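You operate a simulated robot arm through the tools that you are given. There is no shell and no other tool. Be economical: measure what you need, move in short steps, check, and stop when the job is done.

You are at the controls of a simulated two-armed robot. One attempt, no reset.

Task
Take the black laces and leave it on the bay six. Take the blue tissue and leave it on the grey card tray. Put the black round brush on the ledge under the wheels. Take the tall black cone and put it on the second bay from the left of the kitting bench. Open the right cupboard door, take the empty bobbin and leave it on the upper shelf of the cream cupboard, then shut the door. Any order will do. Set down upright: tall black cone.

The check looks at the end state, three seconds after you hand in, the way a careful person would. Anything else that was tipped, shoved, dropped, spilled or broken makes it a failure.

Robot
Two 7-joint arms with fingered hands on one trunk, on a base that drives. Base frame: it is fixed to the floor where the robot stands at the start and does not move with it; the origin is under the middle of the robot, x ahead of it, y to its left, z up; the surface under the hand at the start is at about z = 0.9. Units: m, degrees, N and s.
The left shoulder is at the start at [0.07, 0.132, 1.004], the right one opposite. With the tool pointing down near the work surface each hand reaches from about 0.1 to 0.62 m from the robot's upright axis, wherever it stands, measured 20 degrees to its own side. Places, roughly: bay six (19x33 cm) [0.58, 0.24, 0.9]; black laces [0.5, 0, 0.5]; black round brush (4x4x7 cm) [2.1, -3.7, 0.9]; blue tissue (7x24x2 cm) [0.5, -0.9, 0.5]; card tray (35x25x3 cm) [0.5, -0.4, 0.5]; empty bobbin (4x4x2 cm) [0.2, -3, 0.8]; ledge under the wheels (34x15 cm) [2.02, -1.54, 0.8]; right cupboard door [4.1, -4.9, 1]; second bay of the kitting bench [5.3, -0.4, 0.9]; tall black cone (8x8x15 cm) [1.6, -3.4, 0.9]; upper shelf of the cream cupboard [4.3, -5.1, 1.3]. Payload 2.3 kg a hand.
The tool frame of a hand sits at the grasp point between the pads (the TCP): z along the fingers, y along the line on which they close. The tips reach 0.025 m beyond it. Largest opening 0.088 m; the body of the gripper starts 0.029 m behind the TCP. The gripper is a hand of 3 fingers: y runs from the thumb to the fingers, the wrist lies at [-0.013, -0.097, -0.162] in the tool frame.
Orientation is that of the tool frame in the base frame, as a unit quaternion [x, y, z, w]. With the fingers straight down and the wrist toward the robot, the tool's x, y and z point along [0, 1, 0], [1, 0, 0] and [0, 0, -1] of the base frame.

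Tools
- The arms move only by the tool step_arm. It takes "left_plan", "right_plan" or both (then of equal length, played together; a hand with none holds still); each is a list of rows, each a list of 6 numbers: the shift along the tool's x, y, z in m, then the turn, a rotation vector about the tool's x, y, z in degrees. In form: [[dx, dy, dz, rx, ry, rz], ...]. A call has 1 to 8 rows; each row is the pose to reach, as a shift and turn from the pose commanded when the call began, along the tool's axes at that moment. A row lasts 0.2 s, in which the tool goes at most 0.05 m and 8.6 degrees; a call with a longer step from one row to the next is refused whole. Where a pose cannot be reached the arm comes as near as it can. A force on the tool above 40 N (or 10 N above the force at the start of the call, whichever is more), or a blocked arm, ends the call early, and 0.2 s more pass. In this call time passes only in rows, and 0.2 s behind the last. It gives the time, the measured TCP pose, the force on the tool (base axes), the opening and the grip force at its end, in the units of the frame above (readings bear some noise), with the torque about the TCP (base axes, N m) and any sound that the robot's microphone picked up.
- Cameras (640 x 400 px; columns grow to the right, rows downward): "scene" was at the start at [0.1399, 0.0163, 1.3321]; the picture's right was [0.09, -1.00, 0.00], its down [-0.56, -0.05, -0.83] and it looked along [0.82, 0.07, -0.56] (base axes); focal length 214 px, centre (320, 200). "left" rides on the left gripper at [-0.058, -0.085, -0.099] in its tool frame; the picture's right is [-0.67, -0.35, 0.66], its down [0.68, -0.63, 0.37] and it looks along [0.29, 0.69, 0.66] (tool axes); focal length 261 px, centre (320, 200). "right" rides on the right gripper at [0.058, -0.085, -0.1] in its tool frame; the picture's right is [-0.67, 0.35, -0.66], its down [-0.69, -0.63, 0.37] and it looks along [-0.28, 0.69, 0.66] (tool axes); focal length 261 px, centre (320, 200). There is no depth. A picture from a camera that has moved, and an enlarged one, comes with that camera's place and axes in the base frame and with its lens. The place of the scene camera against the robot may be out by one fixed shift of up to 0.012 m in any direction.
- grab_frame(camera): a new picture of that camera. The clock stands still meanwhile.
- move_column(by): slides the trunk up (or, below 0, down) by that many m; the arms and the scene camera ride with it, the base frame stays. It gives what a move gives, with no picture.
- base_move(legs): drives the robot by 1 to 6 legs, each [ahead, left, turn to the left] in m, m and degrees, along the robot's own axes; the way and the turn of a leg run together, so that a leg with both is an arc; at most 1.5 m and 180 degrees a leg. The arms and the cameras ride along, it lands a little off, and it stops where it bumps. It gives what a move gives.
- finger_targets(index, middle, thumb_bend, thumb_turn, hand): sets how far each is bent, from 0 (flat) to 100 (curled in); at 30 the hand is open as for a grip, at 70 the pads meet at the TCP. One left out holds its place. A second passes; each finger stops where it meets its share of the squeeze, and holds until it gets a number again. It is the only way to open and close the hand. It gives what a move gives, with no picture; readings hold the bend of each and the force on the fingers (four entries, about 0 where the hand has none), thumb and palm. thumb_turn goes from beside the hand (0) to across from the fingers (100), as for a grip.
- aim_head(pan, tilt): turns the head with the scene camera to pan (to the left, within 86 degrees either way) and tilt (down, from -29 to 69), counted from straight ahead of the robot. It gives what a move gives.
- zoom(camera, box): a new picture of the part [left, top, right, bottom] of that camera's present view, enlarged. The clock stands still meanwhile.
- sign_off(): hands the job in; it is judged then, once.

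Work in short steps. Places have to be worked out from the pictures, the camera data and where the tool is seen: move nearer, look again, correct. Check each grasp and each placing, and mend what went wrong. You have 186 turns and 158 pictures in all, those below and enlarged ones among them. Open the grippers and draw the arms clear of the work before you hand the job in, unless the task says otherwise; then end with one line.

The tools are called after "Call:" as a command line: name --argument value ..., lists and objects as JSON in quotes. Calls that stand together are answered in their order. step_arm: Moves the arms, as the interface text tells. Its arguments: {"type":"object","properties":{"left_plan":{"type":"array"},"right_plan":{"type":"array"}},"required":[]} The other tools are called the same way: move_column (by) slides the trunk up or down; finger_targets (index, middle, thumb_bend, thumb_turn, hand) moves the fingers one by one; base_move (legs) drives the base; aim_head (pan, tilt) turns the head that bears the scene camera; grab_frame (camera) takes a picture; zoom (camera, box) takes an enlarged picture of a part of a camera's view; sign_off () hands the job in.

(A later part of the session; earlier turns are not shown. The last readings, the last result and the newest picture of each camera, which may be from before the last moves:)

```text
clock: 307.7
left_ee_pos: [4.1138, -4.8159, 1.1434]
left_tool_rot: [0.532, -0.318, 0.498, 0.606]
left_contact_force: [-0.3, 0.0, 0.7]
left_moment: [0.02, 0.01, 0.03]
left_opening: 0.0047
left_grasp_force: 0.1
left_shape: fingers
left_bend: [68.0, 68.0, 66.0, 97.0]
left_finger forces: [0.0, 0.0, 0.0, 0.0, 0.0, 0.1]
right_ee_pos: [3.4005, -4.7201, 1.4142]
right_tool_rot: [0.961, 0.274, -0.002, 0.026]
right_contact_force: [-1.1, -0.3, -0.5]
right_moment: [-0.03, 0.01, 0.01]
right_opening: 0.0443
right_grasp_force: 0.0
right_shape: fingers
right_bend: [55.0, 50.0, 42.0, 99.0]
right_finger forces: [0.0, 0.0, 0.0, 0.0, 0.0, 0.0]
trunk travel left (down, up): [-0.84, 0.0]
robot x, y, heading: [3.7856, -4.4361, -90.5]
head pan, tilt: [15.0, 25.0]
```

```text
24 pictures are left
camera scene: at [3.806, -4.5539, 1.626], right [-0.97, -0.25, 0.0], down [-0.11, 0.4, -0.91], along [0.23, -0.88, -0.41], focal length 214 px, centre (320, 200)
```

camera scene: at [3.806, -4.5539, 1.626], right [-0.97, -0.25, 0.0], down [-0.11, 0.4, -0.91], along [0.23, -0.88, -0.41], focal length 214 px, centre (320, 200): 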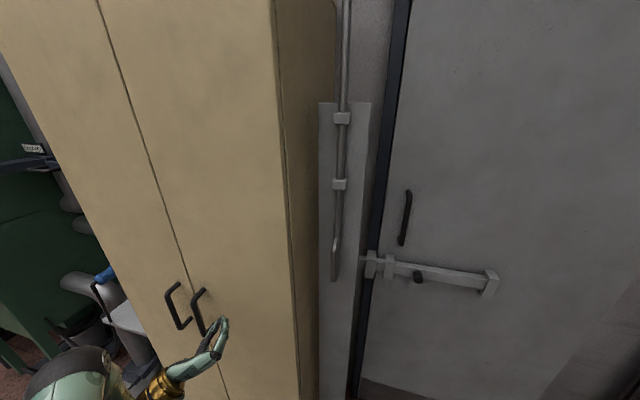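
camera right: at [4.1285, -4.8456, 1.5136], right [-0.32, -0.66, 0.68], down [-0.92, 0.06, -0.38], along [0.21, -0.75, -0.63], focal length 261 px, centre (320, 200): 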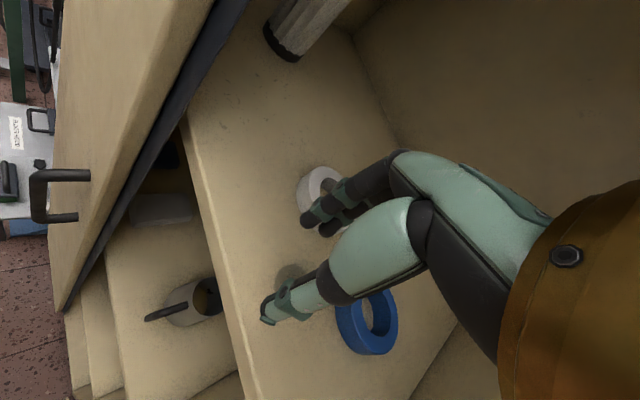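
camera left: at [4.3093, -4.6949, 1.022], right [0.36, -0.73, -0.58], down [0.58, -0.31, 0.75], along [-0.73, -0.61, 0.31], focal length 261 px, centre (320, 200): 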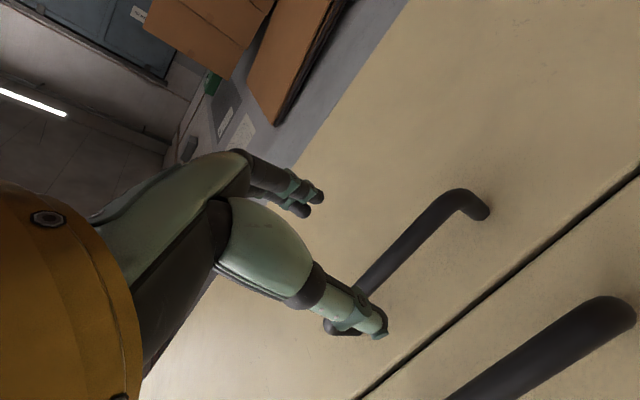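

The door looks shut; I press 5 cm further to make sure, then back away.

Call:
base_move --legs '[[0.05, 0, 0]]'

Call:
base_move --legs '[[-0.45, 0, 0], [0, 0, 90]]'

Call:
aim_head --pan -80 --tilt 20

Call:
grab_frame --camera "scene"

```text
clock: 308.7
left_ee_pos: [4.1158, -4.8685, 1.139]
left_tool_rot: [0.537, -0.321, 0.493, 0.604]
left_contact_force: [0.2, 0.9, 0.1]
left_moment: [-0.01, -0.03, 0.02]
left_opening: 0.0039
left_grasp_force: 0.2
left_shape: fingers
left_bend: [68.0, 68.0, 66.0, 98.0]
left_finger forces: [0.7, 0.1, 0.0, 0.0, 0.0, 0.0]
right_ee_pos: [3.4041, -4.7756, 1.4127]
right_tool_rot: [0.961, 0.275, -0.001, 0.021]
right_contact_force: [-0.3, 0.3, 0.8]
right_moment: [-0.01, -0.02, 0.02]
right_opening: 0.0443
right_grasp_force: 0.1
right_shape: fingers
right_bend: [55.0, 50.0, 42.0, 99.0]
right_finger forces: [0.1, 0.0, 0.0, 0.0, 0.0, 0.0]
trunk travel left (down, up): [-0.84, 0.0]
robot x, y, heading: [3.7856, -4.4818, -90.4]
head pan, tilt: [15.0, 25.0]
stopped in leg 1: the force on the tool passed its limit at 56 N (the readings are from after the stop); the commanded pose is now the measured one
```

```text
clock: 315.2
left_ee_pos: [4.1802, -3.7159, 1.1372]
left_tool_rot: [0.609, 0.148, 0.775, 0.084]
left_contact_force: [-0.3, -0.4, 0.8]
left_moment: [0.03, 0.03, 0.0]
left_opening: 0.0043
left_grasp_force: 0.0
left_shape: fingers
left_bend: [68.0, 68.0, 66.0, 98.0]
left_finger forces: [0.0, 0.1, 0.1, 0.0, 0.0, 0.0]
right_ee_pos: [4.0778, -4.4276, 1.4117]
right_tool_rot: [0.492, 0.87, 0.014, 0.016]
right_contact_force: [0.6, -0.6, -0.6]
right_moment: [-0.02, 0.03, -0.01]
right_opening: 0.0444
right_grasp_force: 0.1
right_shape: fingers
right_bend: [55.0, 50.0, 42.0, 99.0]
right_finger forces: [0.1, 0.0, 0.0, 0.1, 0.0, 0.1]
trunk travel left (down, up): [-0.84, 0.0]
robot x, y, heading: [3.7884, -4.0409, -0.9]
head pan, tilt: [15.0, 25.0]
```

```text
clock: 316.9
left_ee_pos: [4.1801, -3.7142, 1.139]
left_tool_rot: [0.609, 0.148, 0.775, 0.085]
left_contact_force: [-0.7, -1.0, 0.0]
left_moment: [0.01, 0.04, 0.02]
left_opening: 0.0041
left_grasp_force: 0.0
left_shape: fingers
left_bend: [68.0, 68.0, 66.0, 98.0]
left_finger forces: [0.0, 0.0, 0.0, 0.0, 0.0, 0.0]
right_ee_pos: [4.0772, -4.4274, 1.4116]
right_tool_rot: [0.492, 0.87, 0.013, 0.016]
right_contact_force: [0.4, -1.6, 0.5]
right_moment: [0.01, -0.02, -0.01]
right_opening: 0.0441
right_grasp_force: 0.1
right_shape: fingers
right_bend: [55.0, 50.0, 42.0, 99.0]
right_finger forces: [0.0, 0.1, 0.0, 0.1, 0.1, 0.0]
trunk travel left (down, up): [-0.84, 0.0]
robot x, y, heading: [3.7885, -4.0435, -1.1]
head pan, tilt: [-80.0, 20.0]
```

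```text
23 pictures are left
camera scene: at [3.8536, -4.1265, 1.6327], right [-0.99, -0.16, 0.0], down [-0.05, 0.34, -0.94], along [0.15, -0.93, -0.34], focal length 214 px, centre (320, 200)
```

scene: 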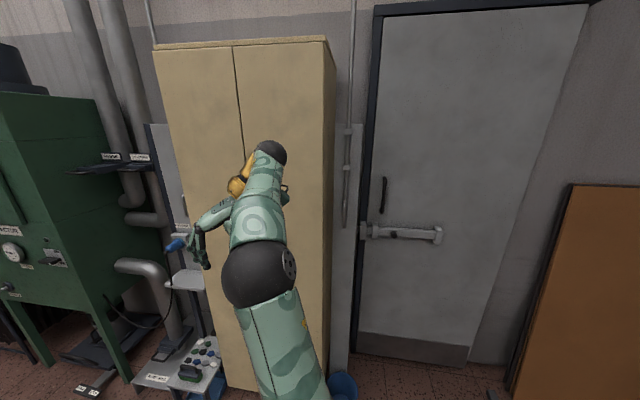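

The cupboard is shut. Next the cone and brush: I turn to face +y, strafe left along the table's south side, and look.

Call:
base_move --legs '[[0, 0, 91], [-0.18, 0.1, 0], [0, 1.4, 0], [0, 0.35, 0]]'

Call:
step_arm --left_plan '[[0, 0, 0, 0, 0, 7], [0, 0, 0, 0, 0, 14], [0, 0, 0, 0, 0, 20]]'

Call:
step_arm --left_plan '[[0, 0, 0, 0, -6, 0], [0, 0, 0, 0, -12, 0]]'

Call:
aim_head --pan 0 --tilt 40

Call:
grab_frame --camera "scene"

```text
clock: 330.7
left_ee_pos: [1.6077, -3.7613, 1.1395]
left_tool_rot: [0.33, 0.533, 0.611, -0.485]
left_contact_force: [-0.1, -0.7, -0.6]
left_moment: [0.01, -0.02, 0.01]
left_opening: 0.0042
left_grasp_force: 0.0
left_shape: fingers
left_bend: [68.0, 68.0, 66.0, 98.0]
left_finger forces: [0.0, 0.0, 0.0, 0.1, 0.1, 0.1]
right_ee_pos: [2.3185, -3.8734, 1.4104]
right_tool_rot: [-0.262, 0.965, 0.022, 0.001]
right_contact_force: [0.4, 0.2, -1.2]
right_moment: [0.03, 0.0, -0.01]
right_opening: 0.0441
right_grasp_force: 0.2
right_shape: fingers
right_bend: [55.0, 50.0, 42.0, 99.0]
right_finger forces: [0.1, 0.0, 0.1, 0.1, 0.0, 0.1]
trunk travel left (down, up): [-0.84, 0.0]
robot x, y, heading: [1.9224, -4.1635, 88.1]
head pan, tilt: [-80.0, 20.0]
```

```text
clock: 331.5
left_ee_pos: [1.6051, -3.7616, 1.1368]
left_tool_rot: [-0.417, -0.467, -0.516, 0.584]
left_contact_force: [-0.2, 0.6, -0.3]
left_moment: [0.03, 0.02, -0.01]
left_opening: 0.0041
left_grasp_force: 0.1
left_shape: fingers
left_bend: [68.0, 68.0, 66.0, 98.0]
left_finger forces: [0.0, 0.0, 0.0, 0.1, 0.0, 0.0]
right_ee_pos: [2.3159, -3.8736, 1.4125]
right_tool_rot: [-0.261, 0.965, 0.021, 0.002]
right_contact_force: [0.0, -0.1, -0.3]
right_moment: [0.01, -0.03, 0.04]
right_opening: 0.0442
right_grasp_force: 0.1
right_shape: fingers
right_bend: [55.0, 50.0, 42.0, 99.0]
right_finger forces: [0.1, 0.0, 0.0, 0.1, 0.0, 0.1]
trunk travel left (down, up): [-0.84, 0.0]
robot x, y, heading: [1.9261, -4.1582, 88.1]
head pan, tilt: [-80.0, 20.0]
```

```text
clock: 332.1
left_ee_pos: [1.6057, -3.7619, 1.1372]
left_tool_rot: [-0.468, -0.527, -0.47, 0.531]
left_contact_force: [0.8, 0.4, -0.3]
left_moment: [-0.02, 0.03, 0.01]
left_opening: 0.004
left_grasp_force: 0.1
left_shape: fingers
left_bend: [68.0, 68.0, 66.0, 98.0]
left_finger forces: [0.1, 0.0, 0.0, 0.1, 0.0, 0.1]
right_ee_pos: [2.3165, -3.8757, 1.4113]
right_tool_rot: [-0.261, 0.965, 0.021, 0.002]
right_contact_force: [-0.6, 1.1, 0.2]
right_moment: [0.01, 0.0, -0.06]
right_opening: 0.044
right_grasp_force: 0.1
right_shape: fingers
right_bend: [55.0, 50.0, 42.0, 99.0]
right_finger forces: [0.0, 0.0, 0.0, 0.0, 0.1, 0.0]
trunk travel left (down, up): [-0.84, 0.0]
robot x, y, heading: [1.925, -4.1562, 88.2]
head pan, tilt: [-80.0, 20.0]
```

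```text
clock: 333.7
left_ee_pos: [1.6054, -3.7612, 1.1379]
left_tool_rot: [-0.467, -0.526, -0.471, 0.531]
left_contact_force: [0.9, -0.3, -0.1]
left_moment: [0.0, -0.04, 0.0]
left_opening: 0.0038
left_grasp_force: 0.1
left_shape: fingers
left_bend: [68.0, 68.0, 66.0, 98.0]
left_finger forces: [0.0, 0.0, 0.0, 0.1, 0.0, 0.0]
right_ee_pos: [2.3143, -3.8743, 1.412]
right_tool_rot: [-0.261, 0.965, 0.021, 0.001]
right_contact_force: [-0.8, -0.3, -0.4]
right_moment: [0.02, -0.03, 0.01]
right_opening: 0.0444
right_grasp_force: 0.1
right_shape: fingers
right_bend: [55.0, 50.0, 42.0, 99.0]
right_finger forces: [0.0, 0.1, 0.0, 0.1, 0.0, 0.0]
trunk travel left (down, up): [-0.84, 0.0]
robot x, y, heading: [1.928, -4.1618, 88.2]
head pan, tilt: [0.0, 40.0]
```

```text
22 pictures are left
camera scene: at [1.9322, -4.0152, 1.6013], right [1.0, -0.03, 0.0], down [-0.02, -0.64, -0.77], along [0.02, 0.77, -0.64], focal length 214 px, centre (320, 200)
```

scene: 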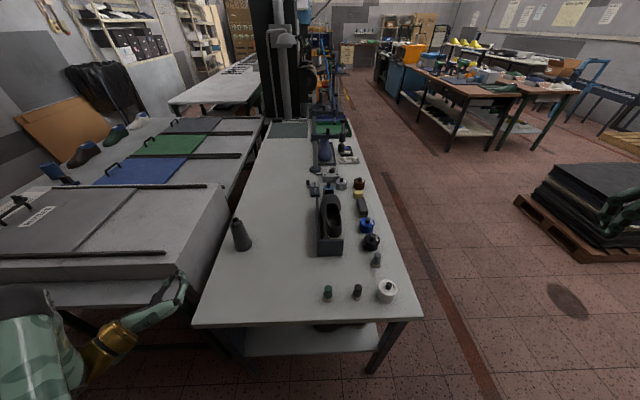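

The cone is near (1.64,−3.45). I zoom in on the small items to identify the brush.

Call:
zoom --camera "scene" --box '[220, 200, 420, 325]'

```text
3.20 times, centred on (320, 262) of scene
camera zoom: at [1.9322, -4.0152, 1.6013], right [1.0, -0.03, 0.0], down [-0.02, -0.64, -0.77], along [0.02, 0.77, -0.64], focal length 686 px, centre (320, 0)
```

zoom: 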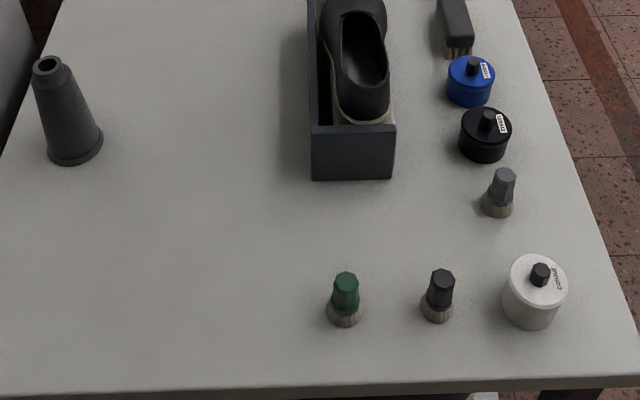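

The black brush stands at about (2.06,−3.68), between a green brush and a white jar. I back off, lower the trunk, and set both arms up (right hand forward, vertical; left raised).

Call:
base_move --legs '[[-0.18, 0, 1.8]]'

Call:
move_column --by -0.33

Call:
step_arm --right_plan '[[0.018, 0.041, 0, 0, 0, 4], [0.036, 0.083, 0, 0, 0, 8], [0.054, 0.125, 0, 0, 0, 13], [0.072, 0.166, 0, 0, 0, 17], [0.09, 0.208, 0, 0, 0, 21], [0.109, 0.25, 0, 0, 0, 26], [0.127, 0.293, 0, 0, 0, 30]]' --left_plan '[[0.03, 0, 0, 0, 0, 0], [0.06, 0, 0, 0, 0, 0], [0.09, 0, 0, 0, 0, 0], [0.12, 0, 0, 0, 0, 0], [0.15, 0, 0, 0, 0, 0], [0.18, 0, 0, 0, 0, 0], [0.2, 0, 0, 0, 0, 0]]'

Call:
finger_targets --hand "right" --index 36 --middle 36 --thumb_bend 36

```text
clock: 335.2
left_ee_pos: [1.5905, -3.9457, 1.136]
left_tool_rot: [-0.461, -0.534, -0.463, 0.537]
left_contact_force: [0.0, 0.1, 0.0]
left_moment: [0.02, -0.01, -0.02]
left_opening: 0.0039
left_grasp_force: 0.1
left_shape: fingers
left_bend: [68.0, 68.0, 66.0, 98.0]
left_finger forces: [0.0, 0.0, 0.0, 0.0, 0.0, 0.0]
right_ee_pos: [2.3033, -4.0364, 1.4107]
right_tool_rot: [-0.275, 0.961, 0.02, 0.001]
right_contact_force: [0.6, 0.8, 0.3]
right_moment: [0.02, 0.04, -0.02]
right_opening: 0.0441
right_grasp_force: 0.1
right_shape: fingers
right_bend: [55.0, 50.0, 42.0, 99.0]
right_finger forces: [0.1, 0.1, 0.0, 0.0, 0.0, 0.1]
trunk travel left (down, up): [-0.84, 0.0]
robot x, y, heading: [1.9213, -4.3364, 90.0]
head pan, tilt: [0.0, 40.0]
```

```text
clock: 338.4
left_ee_pos: [1.591, -3.9506, 0.8083]
left_tool_rot: [-0.46, -0.532, -0.463, 0.538]
left_contact_force: [-0.3, -0.8, -0.5]
left_moment: [-0.01, -0.01, -0.02]
left_opening: 0.0041
left_grasp_force: 0.0
left_shape: fingers
left_bend: [68.0, 68.0, 66.0, 98.0]
left_finger forces: [0.0, 0.0, 0.1, 0.1, 0.0, 0.0]
right_ee_pos: [2.3049, -4.0418, 1.082]
right_tool_rot: [-0.275, 0.961, 0.02, 0.001]
right_contact_force: [0.0, 0.5, -0.2]
right_moment: [0.01, -0.03, 0.0]
right_opening: 0.0441
right_grasp_force: 0.0
right_shape: fingers
right_bend: [55.0, 50.0, 42.0, 99.0]
right_finger forces: [0.0, 0.0, 0.1, 0.0, 0.0, 0.0]
trunk travel left (down, up): [-0.51, 0.33]
robot x, y, heading: [1.9214, -4.3399, 89.7]
head pan, tilt: [0.0, 40.0]
```

```text
clock: 340.0
left_ee_pos: [1.5922, -3.9501, 1.0071]
left_tool_rot: [-0.46, -0.534, -0.462, 0.538]
left_contact_force: [-0.8, 0.6, 0.7]
left_moment: [-0.01, -0.01, -0.02]
left_opening: 0.004
left_grasp_force: 0.1
left_shape: fingers
left_bend: [68.0, 68.0, 66.0, 98.0]
left_finger forces: [0.1, 0.0, 0.0, 0.0, 0.0, 0.0]
right_ee_pos: [2.0484, -3.8617, 1.0968]
right_tool_rot: [-0.013, 1.0, 0.023, -0.012]
right_contact_force: [-0.2, -0.6, 0.3]
right_moment: [-0.03, -0.01, 0.0]
right_opening: 0.0446
right_grasp_force: 0.0
right_shape: fingers
right_bend: [55.0, 50.0, 42.0, 99.0]
right_finger forces: [0.0, 0.1, 0.1, 0.1, 0.1, 0.1]
trunk travel left (down, up): [-0.51, 0.33]
robot x, y, heading: [1.9236, -4.3369, 89.8]
head pan, tilt: [0.0, 40.0]
```

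```text
clock: 341.0
left_ee_pos: [1.5916, -3.9504, 1.007]
left_tool_rot: [-0.46, -0.533, -0.463, 0.539]
left_contact_force: [-0.3, -0.2, 0.3]
left_moment: [-0.01, 0.0, 0.0]
left_opening: 0.0042
left_grasp_force: 0.0
left_shape: fingers
left_bend: [68.0, 68.0, 66.0, 98.0]
left_finger forces: [0.1, 0.0, 0.0, 0.0, 0.1, 0.0]
right_ee_pos: [2.0497, -3.8634, 1.0935]
right_tool_rot: [-0.012, 1.0, 0.019, -0.009]
right_contact_force: [0.6, -0.4, -0.4]
right_moment: [-0.03, 0.0, 0.01]
right_opening: 0.0714
right_grasp_force: 0.0
right_shape: fingers
right_bend: [36.0, 36.0, 36.0, 98.0]
right_finger forces: [0.0, 0.1, 0.1, 0.0, 0.0, 0.0]
trunk travel left (down, up): [-0.51, 0.33]
robot x, y, heading: [1.9218, -4.3406, 89.9]
head pan, tilt: [0.0, 40.0]
```

I drive 18 cm ahead so the right hand is above the brush, then check with its camera.

Call:
base_move --legs '[[0.18, -0.008, 0]]'

Call:
grab_frame --camera "right"

```text
clock: 342.5
left_ee_pos: [1.6036, -3.771, 1.0086]
left_tool_rot: [-0.461, -0.531, -0.465, 0.537]
left_contact_force: [0.2, 0.6, -0.2]
left_moment: [0.02, -0.03, -0.02]
left_opening: 0.004
left_grasp_force: 0.0
left_shape: fingers
left_bend: [68.0, 68.0, 66.0, 98.0]
left_finger forces: [0.1, 0.0, 0.0, 0.1, 0.0, 0.0]
right_ee_pos: [2.0595, -3.6852, 1.0956]
right_tool_rot: [-0.011, 1.0, 0.019, -0.01]
right_contact_force: [0.4, 0.8, 0.3]
right_moment: [0.0, 0.0, 0.01]
right_opening: 0.0717
right_grasp_force: 0.1
right_shape: fingers
right_bend: [36.0, 36.0, 36.0, 98.0]
right_finger forces: [0.1, 0.0, 0.0, 0.0, 0.1, 0.0]
trunk travel left (down, up): [-0.51, 0.33]
robot x, y, heading: [1.9344, -4.1592, 89.5]
head pan, tilt: [0.0, 40.0]
```

```text
20 pictures are left
camera right: at [2.0068, -3.7751, 1.1914], right [0.68, 0.34, 0.66], down [0.69, -0.6, -0.41], along [0.26, 0.73, -0.64], focal length 261 px, centre (320, 200)
```

right: 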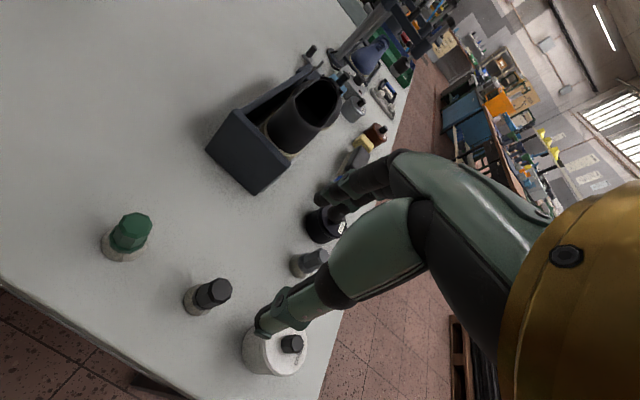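

Brush at (2.055,−3.694). I align and descend with the arm to z≈0.952.

Call:
step_arm --right_plan '[[0.004, -0.009, 0.04, 0, 0, 0], [0.004, -0.009, 0.08, 0, 0, 0], [0.004, -0.009, 0.115, 0, 0, 0], [0.004, -0.009, 0.142, 0, 0, 0]]'

Call:
finger_targets --hand "right" --index 74 --middle 74 --thumb_bend 74

Call:
step_arm --right_plan '[[0, 0, -0.04, 0, 0, 0], [0, 0, -0.08, 0, 0, 0], [0, 0, -0.12, 0, 0, 0]]'

Call:
grab_frame --camera "right"

```text
clock: 343.5
left_ee_pos: [1.6033, -3.7704, 1.0079]
left_tool_rot: [-0.462, -0.532, -0.464, 0.537]
left_contact_force: [0.1, 0.0, -0.9]
left_moment: [0.02, 0.02, -0.01]
left_opening: 0.0043
left_grasp_force: 0.0
left_shape: fingers
left_bend: [68.0, 68.0, 66.0, 98.0]
left_finger forces: [0.1, 0.0, 0.1, 0.0, 0.0, 0.1]
right_ee_pos: [2.0546, -3.6878, 0.9557]
right_tool_rot: [-0.011, 1.0, 0.023, -0.014]
right_contact_force: [-0.3, 0.2, -0.7]
right_moment: [-0.02, 0.02, 0.03]
right_opening: 0.0719
right_grasp_force: 0.1
right_shape: fingers
right_bend: [36.0, 36.0, 36.0, 98.0]
right_finger forces: [0.0, 0.0, 0.1, 0.0, 0.0, 0.1]
trunk travel left (down, up): [-0.51, 0.33]
robot x, y, heading: [1.9332, -4.1591, 89.5]
head pan, tilt: [0.0, 40.0]
```

```text
clock: 344.5
left_ee_pos: [1.6034, -3.7723, 1.0075]
left_tool_rot: [-0.462, -0.531, -0.464, 0.538]
left_contact_force: [0.9, -0.6, 0.9]
left_moment: [-0.01, 0.01, -0.02]
left_opening: 0.0042
left_grasp_force: 0.1
left_shape: fingers
left_bend: [68.0, 68.0, 66.0, 98.0]
left_finger forces: [0.1, 0.1, 0.0, 0.0, 0.2, 0.0]
right_ee_pos: [2.0547, -3.6868, 0.9545]
right_tool_rot: [-0.01, 1.0, 0.021, -0.014]
right_contact_force: [0.6, -0.2, 0.2]
right_moment: [-0.01, 0.03, 0.01]
right_opening: 0.0
right_grasp_force: 0.0
right_shape: fingers
right_bend: [73.0, 74.0, 72.0, 100.0]
right_finger forces: [0.0, 0.0, 0.0, 0.0, 0.0, 0.0]
trunk travel left (down, up): [-0.51, 0.33]
robot x, y, heading: [1.9313, -4.1582, 89.7]
head pan, tilt: [0.0, 40.0]
```

```text
clock: 345.3
left_ee_pos: [1.6029, -3.7714, 1.0075]
left_tool_rot: [-0.461, -0.532, -0.465, 0.537]
left_contact_force: [0.0, 0.1, -0.3]
left_moment: [0.01, 0.05, -0.02]
left_opening: 0.0041
left_grasp_force: 0.0
left_shape: fingers
left_bend: [68.0, 68.0, 66.0, 98.0]
left_finger forces: [0.1, 0.0, 0.1, 0.0, 0.0, 0.0]
right_ee_pos: [2.0595, -3.6945, 1.0743]
right_tool_rot: [-0.01, 1.0, 0.023, -0.014]
right_contact_force: [-0.2, 0.1, -0.5]
right_moment: [0.02, -0.01, -0.03]
right_opening: 0.0002
right_grasp_force: 0.0
right_shape: fingers
right_bend: [73.0, 74.0, 72.0, 100.0]
right_finger forces: [0.0, 0.0, 0.0, 0.0, 0.0, 0.0]
trunk travel left (down, up): [-0.51, 0.33]
robot x, y, heading: [1.928, -4.1609, 89.6]
head pan, tilt: [0.0, 40.0]
```

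```text
19 pictures are left
camera right: at [2.0074, -3.785, 1.1717], right [0.68, 0.33, 0.65], down [0.69, -0.6, -0.41], along [0.25, 0.73, -0.64], focal length 261 px, centre (320, 200)
```

right: 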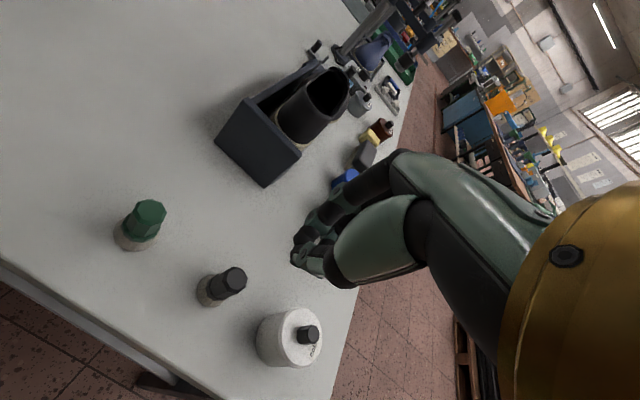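

The fingers closed just above the brush (its top is ≈0.94). I reopen, descend to z≈0.92 and close again.

Call:
finger_targets --hand "right" --index 36 --middle 36 --thumb_bend 36

Call:
step_arm --right_plan '[[0.002, 0.0, 0.04, 0, 0, 0], [0.004, 0.0, 0.08, 0, 0, 0], [0.004, 0.0, 0.12, 0, 0, 0], [0.004, 0.0, 0.154, 0, 0, 0]]'

Call:
finger_targets --hand "right" --index 74 --middle 74 --thumb_bend 74

```text
clock: 346.3
left_ee_pos: [1.6035, -3.7712, 1.0079]
left_tool_rot: [-0.461, -0.531, -0.465, 0.537]
left_contact_force: [0.6, 0.2, 0.2]
left_moment: [-0.02, 0.02, 0.02]
left_opening: 0.0039
left_grasp_force: 0.0
left_shape: fingers
left_bend: [68.0, 68.0, 66.0, 98.0]
left_finger forces: [0.1, 0.0, 0.0, 0.1, 0.1, 0.0]
right_ee_pos: [2.061, -3.6939, 1.0711]
right_tool_rot: [-0.008, 1.0, 0.02, -0.014]
right_contact_force: [1.1, -0.3, -0.4]
right_moment: [-0.01, 0.01, 0.03]
right_opening: 0.0718
right_grasp_force: 0.1
right_shape: fingers
right_bend: [36.0, 36.0, 36.0, 98.0]
right_finger forces: [0.0, 0.0, 0.0, 0.1, 0.0, 0.1]
trunk travel left (down, up): [-0.51, 0.33]
robot x, y, heading: [1.9294, -4.1628, 89.6]
head pan, tilt: [0.0, 40.0]
```

```text
clock: 347.3
left_ee_pos: [1.6031, -3.771, 1.007]
left_tool_rot: [-0.462, -0.533, -0.463, 0.537]
left_contact_force: [0.4, -0.7, 0.3]
left_moment: [0.01, -0.01, -0.02]
left_opening: 0.004
left_grasp_force: 0.1
left_shape: fingers
left_bend: [68.0, 68.0, 66.0, 98.0]
left_finger forces: [0.0, 0.0, 0.0, 0.0, 0.0, 0.0]
right_ee_pos: [2.0491, -3.6858, 0.9208]
right_tool_rot: [-0.01, 1.0, 0.024, -0.016]
right_contact_force: [0.7, -0.2, -0.5]
right_moment: [-0.01, 0.01, 0.0]
right_opening: 0.0715
right_grasp_force: 0.0
right_shape: fingers
right_bend: [36.0, 36.0, 36.0, 98.0]
right_finger forces: [0.0, 0.0, 0.1, 0.0, 0.0, 0.0]
trunk travel left (down, up): [-0.51, 0.33]
robot x, y, heading: [1.9309, -4.1591, 89.8]
head pan, tilt: [0.0, 40.0]
```

```text
clock: 348.3
left_ee_pos: [1.6025, -3.7696, 1.0073]
left_tool_rot: [-0.461, -0.532, -0.465, 0.537]
left_contact_force: [0.8, -0.1, 0.5]
left_moment: [0.02, 0.0, 0.04]
left_opening: 0.0042
left_grasp_force: 0.0
left_shape: fingers
left_bend: [68.0, 68.0, 66.0, 98.0]
left_finger forces: [0.0, 0.0, 0.0, 0.1, 0.0, 0.0]
right_ee_pos: [2.0518, -3.6852, 0.9191]
right_tool_rot: [-0.008, 1.0, 0.021, -0.016]
right_contact_force: [-0.6, -0.6, 0.3]
right_moment: [-0.01, 0.0, 0.02]
right_opening: 0.0
right_grasp_force: 0.1
right_shape: fingers
right_bend: [73.0, 74.0, 72.0, 100.0]
right_finger forces: [0.0, 0.0, 0.0, 0.0, 0.0, 0.1]
trunk travel left (down, up): [-0.51, 0.33]
robot x, y, heading: [1.9347, -4.158, 89.3]
head pan, tilt: [0.0, 40.0]
```

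Still nothing between the fingers. I look at the wrist camera at this pose.

Call:
grab_frame --camera "right"

```text
18 pictures are left
camera right: at [1.9988, -3.7752, 1.0158], right [0.69, 0.33, 0.65], down [0.68, -0.6, -0.41], along [0.25, 0.72, -0.64], focal length 261 px, centre (320, 200)
```

right: 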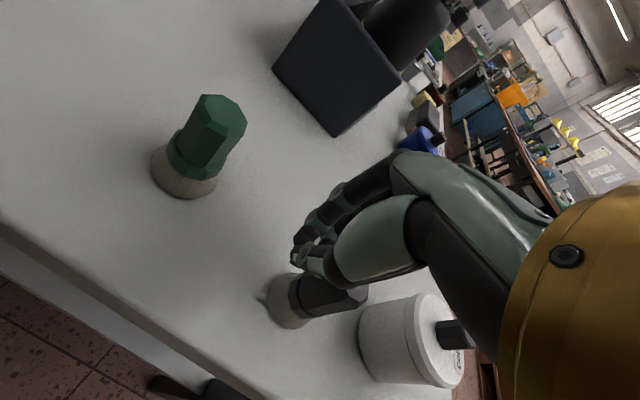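

The brush is actually at about (2.063,−3.712), 2.7 cm nearer. I lift, reopen, shift and descend onto it.

Call:
step_arm --right_plan '[[0, 0, -0.04, 0, 0, 0], [-0.005, -0.012, -0.08, 0, 0, 0], [-0.011, -0.027, -0.08, 0, 0, 0]]'

Call:
finger_targets --hand "right" --index 34 --middle 34 --thumb_bend 34

Call:
step_arm --right_plan '[[0, 0, 0.04, 0, 0, 0], [0, 0, 0.08, 0, 0, 0]]'

Call:
finger_targets --hand "right" --index 74 --middle 74 --thumb_bend 74

```text
clock: 349.1
left_ee_pos: [1.6028, -3.7717, 1.0077]
left_tool_rot: [-0.461, -0.531, -0.465, 0.537]
left_contact_force: [-0.7, 0.9, 1.5]
left_moment: [0.0, 0.0, -0.05]
left_opening: 0.0039
left_grasp_force: 0.1
left_shape: fingers
left_bend: [68.0, 68.0, 66.0, 98.0]
left_finger forces: [0.0, 0.1, 0.0, 0.0, 0.1, 0.1]
right_ee_pos: [2.0611, -3.7176, 0.9972]
right_tool_rot: [-0.01, 1.0, 0.021, -0.01]
right_contact_force: [0.7, -0.3, -0.6]
right_moment: [-0.01, 0.0, -0.02]
right_opening: 0.0002
right_grasp_force: 0.0
right_shape: fingers
right_bend: [73.0, 74.0, 72.0, 100.0]
right_finger forces: [0.0, 0.0, 0.0, 0.0, 0.0, 0.0]
trunk travel left (down, up): [-0.51, 0.33]
robot x, y, heading: [1.9318, -4.1611, 89.9]
head pan, tilt: [0.0, 40.0]
```

```text
clock: 350.1
left_ee_pos: [1.602, -3.7708, 1.0073]
left_tool_rot: [-0.461, -0.532, -0.465, 0.537]
left_contact_force: [0.9, 0.5, -0.4]
left_moment: [-0.02, 0.0, 0.0]
left_opening: 0.0043
left_grasp_force: 0.0
left_shape: fingers
left_bend: [68.0, 68.0, 66.0, 98.0]
left_finger forces: [0.0, 0.0, 0.0, 0.1, 0.0, 0.0]
right_ee_pos: [2.0623, -3.7171, 0.9954]
right_tool_rot: [-0.011, 1.0, 0.021, -0.012]
right_contact_force: [0.6, 0.5, -0.2]
right_moment: [-0.04, 0.03, 0.05]
right_opening: 0.076
right_grasp_force: 0.1
right_shape: fingers
right_bend: [34.0, 34.0, 34.0, 98.0]
right_finger forces: [0.1, 0.0, 0.0, 0.1, 0.0, 0.0]
trunk travel left (down, up): [-0.51, 0.33]
robot x, y, heading: [1.9314, -4.1609, 89.8]
head pan, tilt: [0.0, 40.0]
```

```text
clock: 350.7
left_ee_pos: [1.6035, -3.77, 1.0068]
left_tool_rot: [-0.462, -0.532, -0.464, 0.536]
left_contact_force: [0.0, 0.6, -0.8]
left_moment: [-0.02, 0.0, -0.03]
left_opening: 0.0039
left_grasp_force: 0.1
left_shape: fingers
left_bend: [68.0, 68.0, 66.0, 98.0]
left_finger forces: [0.0, 0.0, 0.1, 0.0, 0.0, 0.1]
right_ee_pos: [2.0599, -3.7136, 0.916]
right_tool_rot: [-0.011, 1.0, 0.022, -0.013]
right_contact_force: [-0.6, -1.2, 0.1]
right_moment: [0.01, 0.01, -0.02]
right_opening: 0.0762
right_grasp_force: 0.1
right_shape: fingers
right_bend: [34.0, 34.0, 34.0, 98.0]
right_finger forces: [0.0, 0.0, 0.1, 0.0, 0.0, 0.0]
trunk travel left (down, up): [-0.51, 0.33]
robot x, y, heading: [1.9314, -4.1604, 89.7]
head pan, tilt: [0.0, 40.0]
```

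```text
clock: 351.7
left_ee_pos: [1.6036, -3.7712, 1.0072]
left_tool_rot: [-0.461, -0.532, -0.464, 0.537]
left_contact_force: [-0.1, -0.1, 0.5]
left_moment: [-0.04, 0.02, 0.0]
left_opening: 0.0042
left_grasp_force: 0.0
left_shape: fingers
left_bend: [68.0, 68.0, 66.0, 98.0]
left_finger forces: [0.1, 0.1, 0.0, 0.1, 0.0, 0.0]
right_ee_pos: [2.0606, -3.7137, 0.9156]
right_tool_rot: [-0.008, 1.0, 0.02, -0.012]
right_contact_force: [0.4, -0.2, -0.6]
right_moment: [0.03, -0.01, 0.04]
right_opening: 0.0002
right_grasp_force: 0.0
right_shape: fingers
right_bend: [73.0, 74.0, 72.0, 100.0]
right_finger forces: [0.0, 0.1, 0.0, 0.0, 0.0, 0.0]
trunk travel left (down, up): [-0.51, 0.33]
robot x, y, heading: [1.9323, -4.1603, 89.5]
head pan, tilt: [0.0, 40.0]
```

Nothing gripped again; I check height/position with one more wrist view.

Call:
grab_frame --camera "right"

```text
17 pictures are left
camera right: at [2.0073, -3.8035, 1.0127], right [0.68, 0.33, 0.65], down [0.69, -0.6, -0.41], along [0.26, 0.73, -0.64], focal length 261 px, centre (320, 200)
```

right: 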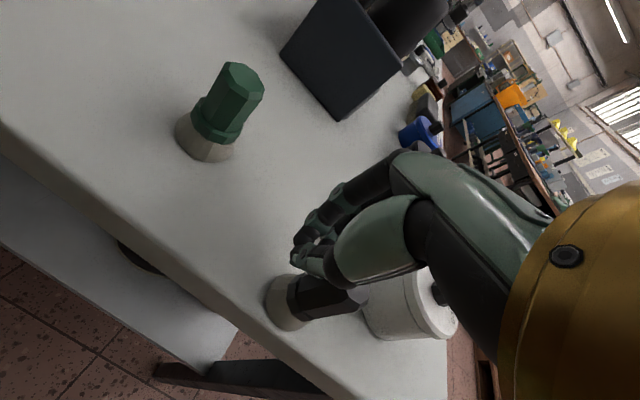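

Re-triangulating in the tool frame: the table top is ≈0.825, brush top ≈0.89, and the brush stands at about (2.103,−3.713). I lift, shift 4.3 cm right, and descend to z≈0.868.

Call:
step_arm --right_plan '[[0, 0, -0.03, 0, 0, 0], [-0.02, 0, -0.06, 0, 0, 0], [-0.042, 0, -0.06, 0, 0, 0]]'

Call:
finger_targets --hand "right" --index 34 --middle 34 --thumb_bend 34

Call:
grab_frame --camera "right"

```text
clock: 352.5
left_ee_pos: [1.6039, -3.7695, 1.0074]
left_tool_rot: [-0.461, -0.532, -0.465, 0.537]
left_contact_force: [0.2, 0.2, 1.0]
left_moment: [0.01, 0.0, -0.02]
left_opening: 0.0041
left_grasp_force: 0.1
left_shape: fingers
left_bend: [68.0, 68.0, 66.0, 98.0]
left_finger forces: [0.0, 0.0, 0.1, 0.1, 0.1, 0.0]
right_ee_pos: [2.1025, -3.715, 0.9756]
right_tool_rot: [-0.011, 1.0, 0.02, -0.011]
right_contact_force: [-0.4, 0.0, -0.2]
right_moment: [-0.03, 0.04, 0.0]
right_opening: 0.0
right_grasp_force: 0.3
right_shape: fingers
right_bend: [73.0, 74.0, 72.0, 100.0]
right_finger forces: [0.1, 0.0, 0.0, 0.0, 0.0, 0.0]
trunk travel left (down, up): [-0.51, 0.33]
robot x, y, heading: [1.9322, -4.162, 89.7]
head pan, tilt: [0.0, 40.0]
```

```text
clock: 353.5
left_ee_pos: [1.6039, -3.7711, 1.0061]
left_tool_rot: [-0.461, -0.531, -0.465, 0.537]
left_contact_force: [-0.5, 0.1, 0.8]
left_moment: [-0.01, -0.02, 0.02]
left_opening: 0.0044
left_grasp_force: 0.1
left_shape: fingers
left_bend: [68.0, 68.0, 66.0, 98.0]
left_finger forces: [0.1, 0.0, 0.0, 0.0, 0.0, 0.0]
right_ee_pos: [2.1026, -3.7139, 0.976]
right_tool_rot: [-0.011, 1.0, 0.021, -0.01]
right_contact_force: [0.3, -0.3, 0.0]
right_moment: [-0.03, 0.01, 0.02]
right_opening: 0.0758
right_grasp_force: 0.1
right_shape: fingers
right_bend: [34.0, 34.0, 34.0, 98.0]
right_finger forces: [0.0, 0.1, 0.0, 0.0, 0.0, 0.1]
trunk travel left (down, up): [-0.51, 0.33]
robot x, y, heading: [1.9289, -4.158, 89.7]
head pan, tilt: [0.0, 40.0]
```

```text
16 pictures are left
camera right: at [2.0488, -3.805, 1.0723], right [0.68, 0.34, 0.66], down [0.69, -0.6, -0.41], along [0.26, 0.73, -0.64], focal length 261 px, centre (320, 200)
```

right: 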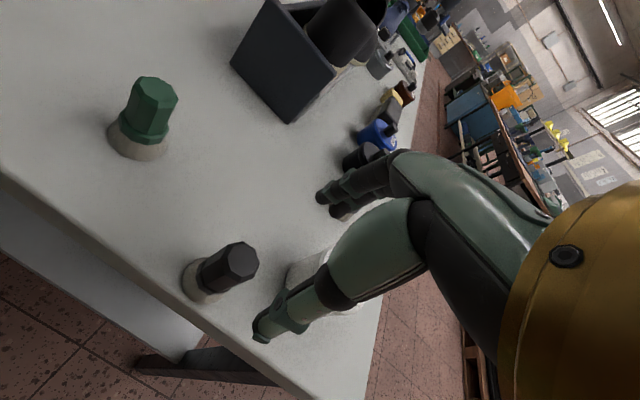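

Now clear: the brush is at about (2.09,−3.72), top 0.892. I correct by 1.2 cm and descend, then close.

Call:
step_arm --right_plan '[[0.012, -0.006, 0.03, 0, 0, 0], [0.012, -0.006, 0.07, 0, 0, 0], [0.012, -0.006, 0.107, 0, 0, 0]]'

Call:
finger_targets --hand "right" --index 76 --middle 76 --thumb_bend 76

```text
clock: 354.3
left_ee_pos: [1.599, -3.7812, 1.0113]
left_tool_rot: [-0.457, -0.53, -0.469, 0.539]
left_contact_force: [0.0, 0.3, 0.7]
left_moment: [0.02, 0.0, -0.01]
left_opening: 0.004
left_grasp_force: 0.0
left_shape: fingers
left_bend: [68.0, 68.0, 66.0, 98.0]
left_finger forces: [0.1, 0.1, 0.0, 0.0, 0.1, 0.0]
right_ee_pos: [2.0853, -3.7232, 0.8784]
right_tool_rot: [-0.008, 0.999, 0.033, -0.01]
right_contact_force: [0.5, -3.5, 31.9]
right_moment: [1.74, -0.32, -0.07]
right_opening: 0.0795
right_grasp_force: 16.1
right_shape: fingers
right_bend: [31.0, 30.0, 34.0, 98.0]
right_finger forces: [2.8, 29.6, 0.0, 0.0, 0.1, 0.1]
trunk travel left (down, up): [-0.51, 0.33]
robot x, y, heading: [1.9329, -4.1595, 89.6]
head pan, tilt: [0.0, 40.0]
```

```text
clock: 354.6
left_ee_pos: [1.5996, -3.7781, 1.0094]
left_tool_rot: [-0.458, -0.532, -0.467, 0.538]
left_contact_force: [0.2, 0.2, -0.9]
left_moment: [0.03, -0.05, -0.02]
left_opening: 0.0043
left_grasp_force: 0.0
left_shape: fingers
left_bend: [68.0, 68.0, 66.0, 98.0]
left_finger forces: [0.1, 0.1, 0.1, 0.0, 0.1, 0.0]
right_ee_pos: [2.0877, -3.7192, 0.8812]
right_tool_rot: [-0.005, 0.999, 0.038, -0.012]
right_contact_force: [-1.3, -1.2, 34.0]
right_moment: [1.7, -0.02, -0.1]
right_opening: 0.0582
right_grasp_force: 22.2
right_shape: fingers
right_bend: [40.0, 31.0, 47.0, 100.0]
right_finger forces: [16.3, 19.5, 0.0, 0.0, 9.0, 0.0]
trunk travel left (down, up): [-0.51, 0.33]
robot x, y, heading: [1.9347, -4.1586, 89.7]
head pan, tilt: [0.0, 40.0]
stopped (right hand): the force on the tool passed its limit at 45 N (the readings are from after the stop); the commanded pose is now the measured one
```

The fingertips press the table (so the surface is ≈0.85). I raise 1.2 cm and close again.

Call:
step_arm --right_plan '[[0, 0, -0.013, 0, 0, 0]]'

Call:
finger_targets --hand "right" --index 76 --middle 76 --thumb_bend 76

Call:
step_arm --right_plan '[[0, 0, -0.03, 0, 0, 0], [0, 0, -0.07, 0, 0, 0], [0, 0, -0.11, 0, 0, 0]]'

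Call:
grab_frame --camera "right"

```text
clock: 355.0
left_ee_pos: [1.6011, -3.7731, 1.0086]
left_tool_rot: [-0.461, -0.532, -0.465, 0.537]
left_contact_force: [-0.2, 0.5, -0.2]
left_moment: [-0.03, -0.01, 0.02]
left_opening: 0.0041
left_grasp_force: 0.0
left_shape: fingers
left_bend: [68.0, 68.0, 66.0, 98.0]
left_finger forces: [0.0, 0.1, 0.1, 0.1, 0.0, 0.0]
right_ee_pos: [2.0917, -3.7176, 0.8858]
right_tool_rot: [-0.005, 0.999, 0.028, -0.015]
right_contact_force: [-1.5, -6.0, 7.5]
right_moment: [-0.15, 0.09, -0.06]
right_opening: 0.0385
right_grasp_force: 5.4
right_shape: fingers
right_bend: [55.0, 38.0, 50.0, 100.0]
right_finger forces: [3.2, 0.0, 0.0, 0.0, 6.3, 0.1]
trunk travel left (down, up): [-0.51, 0.33]
robot x, y, heading: [1.9308, -4.1631, 89.7]
head pan, tilt: [0.0, 40.0]
```

```text
clock: 356.0
left_ee_pos: [1.6021, -3.7725, 1.0076]
left_tool_rot: [-0.461, -0.532, -0.465, 0.536]
left_contact_force: [0.4, -0.9, -0.4]
left_moment: [0.02, -0.02, -0.01]
left_opening: 0.0045
left_grasp_force: 0.0
left_shape: fingers
left_bend: [68.0, 68.0, 66.0, 98.0]
left_finger forces: [0.0, 0.0, 0.0, 0.0, 0.0, 0.0]
right_ee_pos: [2.0899, -3.7146, 0.8883]
right_tool_rot: [-0.006, 0.999, 0.03, -0.016]
right_contact_force: [-0.4, -0.3, 5.1]
right_moment: [-0.13, 0.03, -0.04]
right_opening: 0.0185
right_grasp_force: 13.6
right_shape: fingers
right_bend: [74.0, 76.0, 59.0, 100.0]
right_finger forces: [11.0, 0.0, 0.1, 0.1, 16.4, 0.1]
trunk travel left (down, up): [-0.51, 0.33]
robot x, y, heading: [1.9307, -4.1575, 89.7]
head pan, tilt: [0.0, 40.0]
```

```text
clock: 356.8
left_ee_pos: [1.601, -3.7711, 1.0076]
left_tool_rot: [-0.462, -0.532, -0.464, 0.537]
left_contact_force: [-0.5, 0.2, -0.1]
left_moment: [0.01, 0.05, 0.03]
left_opening: 0.0043
left_grasp_force: 0.0
left_shape: fingers
left_bend: [68.0, 68.0, 66.0, 98.0]
left_finger forces: [0.0, 0.0, 0.1, 0.0, 0.1, 0.0]
right_ee_pos: [2.0927, -3.721, 0.9972]
right_tool_rot: [-0.008, 0.999, 0.029, -0.012]
right_contact_force: [-0.1, -0.4, -0.7]
right_moment: [-0.02, -0.01, -0.04]
right_opening: 0.0178
right_grasp_force: 10.9
right_shape: fingers
right_bend: [74.0, 76.0, 59.0, 100.0]
right_finger forces: [10.8, 0.1, 0.1, 0.0, 10.4, 0.1]
trunk travel left (down, up): [-0.51, 0.33]
robot x, y, heading: [1.9346, -4.1603, 89.6]
head pan, tilt: [0.0, 40.0]
```

```text
15 pictures are left
camera right: at [2.0392, -3.8117, 1.0936], right [0.68, 0.32, 0.66], down [0.69, -0.6, -0.42], along [0.26, 0.74, -0.63], focal length 261 px, centre (320, 200)
```

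right: 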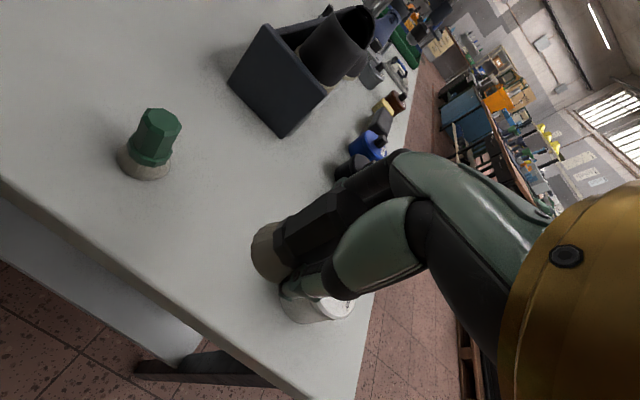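

The brush is gripped. Now the cone (≈(1.627,−3.44), z 0.85–1.0): I raise the trunk 8 cm, open the left hand, move closer and line it up in front of the cone.

Call:
finger_targets --hand "left" --index 28 --middle 28 --thumb_bend 28

Call:
move_column --by 0.08

Call:
base_move --legs '[[0.1, 0.05, 0]]'

Call:
step_arm --left_plan '[[-0.03, 0.02, 0, 0, 0, 0], [-0.07, 0.04, 0, 0, 0, 0], [-0.105, 0.06, 0, 0, 0, 0], [-0.14, 0.075, 0, 0, 0, 0]]'

Call:
grab_frame --camera "left"

```text
clock: 357.8
left_ee_pos: [1.6021, -3.7724, 1.008]
left_tool_rot: [-0.461, -0.532, -0.465, 0.537]
left_contact_force: [-0.3, -0.3, 0.1]
left_moment: [-0.03, 0.0, 0.01]
left_opening: 0.0881
left_grasp_force: 0.0
left_shape: fingers
left_bend: [28.0, 28.0, 28.0, 98.0]
left_finger forces: [0.0, 0.1, 0.1, 0.0, 0.1, 0.0]
right_ee_pos: [2.0935, -3.7192, 0.9975]
right_tool_rot: [-0.007, 1.0, 0.028, -0.012]
right_contact_force: [0.5, 0.1, -1.3]
right_moment: [-0.01, 0.02, 0.04]
right_opening: 0.0175
right_grasp_force: 10.2
right_shape: fingers
right_bend: [74.0, 76.0, 59.0, 100.0]
right_finger forces: [10.6, 0.1, 0.1, 0.0, 10.2, 0.1]
trunk travel left (down, up): [-0.51, 0.33]
robot x, y, heading: [1.9316, -4.1567, 89.5]
head pan, tilt: [0.0, 40.0]
```

```text
clock: 359.0
left_ee_pos: [1.6031, -3.7718, 1.0876]
left_tool_rot: [-0.462, -0.532, -0.464, 0.537]
left_contact_force: [0.7, -0.2, -0.9]
left_moment: [-0.02, -0.03, 0.02]
left_opening: 0.0882
left_grasp_force: 0.0
left_shape: fingers
left_bend: [28.0, 28.0, 28.0, 98.0]
left_finger forces: [0.0, 0.0, 0.1, 0.0, 0.0, 0.0]
right_ee_pos: [2.0935, -3.7198, 1.0774]
right_tool_rot: [-0.008, 0.999, 0.029, -0.011]
right_contact_force: [-0.1, 0.2, -0.3]
right_moment: [-0.03, -0.03, -0.01]
right_opening: 0.0177
right_grasp_force: 11.1
right_shape: fingers
right_bend: [74.0, 76.0, 59.0, 100.0]
right_finger forces: [10.7, 0.0, 0.0, 0.1, 10.2, 0.0]
trunk travel left (down, up): [-0.59, 0.25]
robot x, y, heading: [1.9298, -4.1619, 89.6]
head pan, tilt: [0.0, 40.0]
```

```text
clock: 360.2
left_ee_pos: [1.555, -3.6713, 1.0879]
left_tool_rot: [-0.461, -0.532, -0.465, 0.537]
left_contact_force: [-0.3, 0.5, -0.6]
left_moment: [0.0, 0.01, 0.01]
left_opening: 0.0883
left_grasp_force: 0.0
left_shape: fingers
left_bend: [28.0, 28.0, 28.0, 98.0]
left_finger forces: [0.1, 0.0, 0.0, 0.0, 0.0, 0.1]
right_ee_pos: [2.0462, -3.6203, 1.0782]
right_tool_rot: [-0.007, 0.999, 0.028, -0.012]
right_contact_force: [0.3, -0.9, -0.9]
right_moment: [0.06, 0.04, 0.01]
right_opening: 0.0177
right_grasp_force: 10.5
right_shape: fingers
right_bend: [74.0, 76.0, 59.0, 100.0]
right_finger forces: [10.6, 0.0, 0.1, 0.0, 10.3, 0.0]
trunk travel left (down, up): [-0.59, 0.25]
robot x, y, heading: [1.8848, -4.0566, 89.6]
head pan, tilt: [0.0, 40.0]
```

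```text
clock: 361.2
left_ee_pos: [1.6304, -3.6574, 0.9475]
left_tool_rot: [-0.461, -0.532, -0.464, 0.537]
left_contact_force: [-0.9, -0.6, 0.2]
left_moment: [-0.01, 0.01, -0.03]
left_opening: 0.088
left_grasp_force: 0.0
left_shape: fingers
left_bend: [28.0, 28.0, 28.0, 98.0]
left_finger forces: [0.0, 0.0, 0.0, 0.1, 0.0, 0.0]
right_ee_pos: [2.0452, -3.6167, 1.0771]
right_tool_rot: [-0.007, 0.999, 0.029, -0.012]
right_contact_force: [-0.2, -0.4, -0.6]
right_moment: [-0.01, 0.01, 0.03]
right_opening: 0.0176
right_grasp_force: 10.5
right_shape: fingers
right_bend: [74.0, 76.0, 59.0, 100.0]
right_finger forces: [10.7, 0.1, 0.0, 0.0, 10.3, 0.0]
trunk travel left (down, up): [-0.59, 0.25]
robot x, y, heading: [1.8805, -4.0581, 89.2]
head pan, tilt: [0.0, 40.0]
```

```text
14 pictures are left
camera left: at [1.5601, -3.7674, 0.8892], right [-0.44, 0.6, -0.66], down [-0.67, 0.27, 0.69], along [0.59, 0.75, 0.29], focal length 261 px, centre (320, 200)
```

left: 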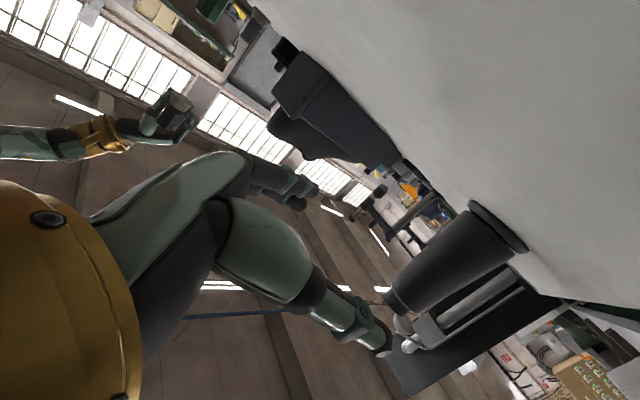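

In the tool frame the cone is 26 cm ahead and 3.8 cm to the fingers' side, base z≈0.86. I shift, advance with base and arm until it is between the fingers.

Call:
base_move --legs '[[0.06, 0, 0.3]]'

Call:
step_arm --left_plan '[[0, 0.03, 0.01, 0, 0, 0], [0, 0.038, 0.05, 0, 0, 0], [0, 0.038, 0.09, 0, 0, 0], [0, 0.038, 0.13, 0, 0, 0], [0, 0.038, 0.165, 0, 0, 0]]'

Call:
grab_frame --camera "left"

```text
clock: 362.2
left_ee_pos: [1.6293, -3.6026, 0.9492]
left_tool_rot: [-0.46, -0.532, -0.464, 0.538]
left_contact_force: [-0.5, -0.3, 0.2]
left_moment: [0.0, 0.0, 0.02]
left_opening: 0.0884
left_grasp_force: 0.0
left_shape: fingers
left_bend: [28.0, 28.0, 28.0, 98.0]
left_finger forces: [0.0, 0.0, 0.1, 0.1, 0.1, 0.0]
right_ee_pos: [2.0427, -3.5636, 1.0776]
right_tool_rot: [-0.009, 0.999, 0.03, -0.012]
right_contact_force: [-0.1, 0.5, -0.1]
right_moment: [0.02, 0.01, 0.02]
right_opening: 0.0175
right_grasp_force: 10.2
right_shape: fingers
right_bend: [74.0, 76.0, 59.0, 100.0]
right_finger forces: [10.7, 0.0, 0.0, 0.1, 10.2, 0.1]
trunk travel left (down, up): [-0.59, 0.25]
robot x, y, heading: [1.8878, -4.0018, 90.0]
head pan, tilt: [0.0, 40.0]
```

```text
clock: 363.4
left_ee_pos: [1.6398, -3.4314, 0.9496]
left_tool_rot: [-0.46, -0.534, -0.463, 0.537]
left_contact_force: [-0.7, -0.7, -0.1]
left_moment: [0.04, 0.02, 0.0]
left_opening: 0.0893
left_grasp_force: 0.5
left_shape: fingers
left_bend: [28.0, 28.0, 27.0, 98.0]
left_finger forces: [0.1, 0.0, 0.0, 0.0, 0.8, 0.0]
right_ee_pos: [2.0426, -3.5602, 1.0775]
right_tool_rot: [-0.009, 1.0, 0.028, -0.012]
right_contact_force: [-0.1, -0.1, -0.6]
right_moment: [-0.02, 0.0, 0.0]
right_opening: 0.0178
right_grasp_force: 10.8
right_shape: fingers
right_bend: [74.0, 76.0, 59.0, 100.0]
right_finger forces: [10.7, 0.1, 0.1, 0.0, 10.3, 0.1]
trunk travel left (down, up): [-0.59, 0.25]
robot x, y, heading: [1.8836, -4.0059, 89.8]
head pan, tilt: [0.0, 40.0]
```

```text
13 pictures are left
camera left: at [1.571, -3.543, 0.8907], right [-0.44, 0.6, -0.67], down [-0.68, 0.26, 0.69], along [0.59, 0.75, 0.29], focal length 261 px, centre (320, 200)
```

left: 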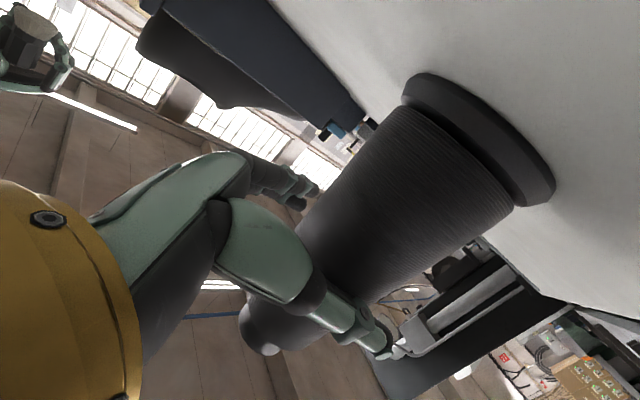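

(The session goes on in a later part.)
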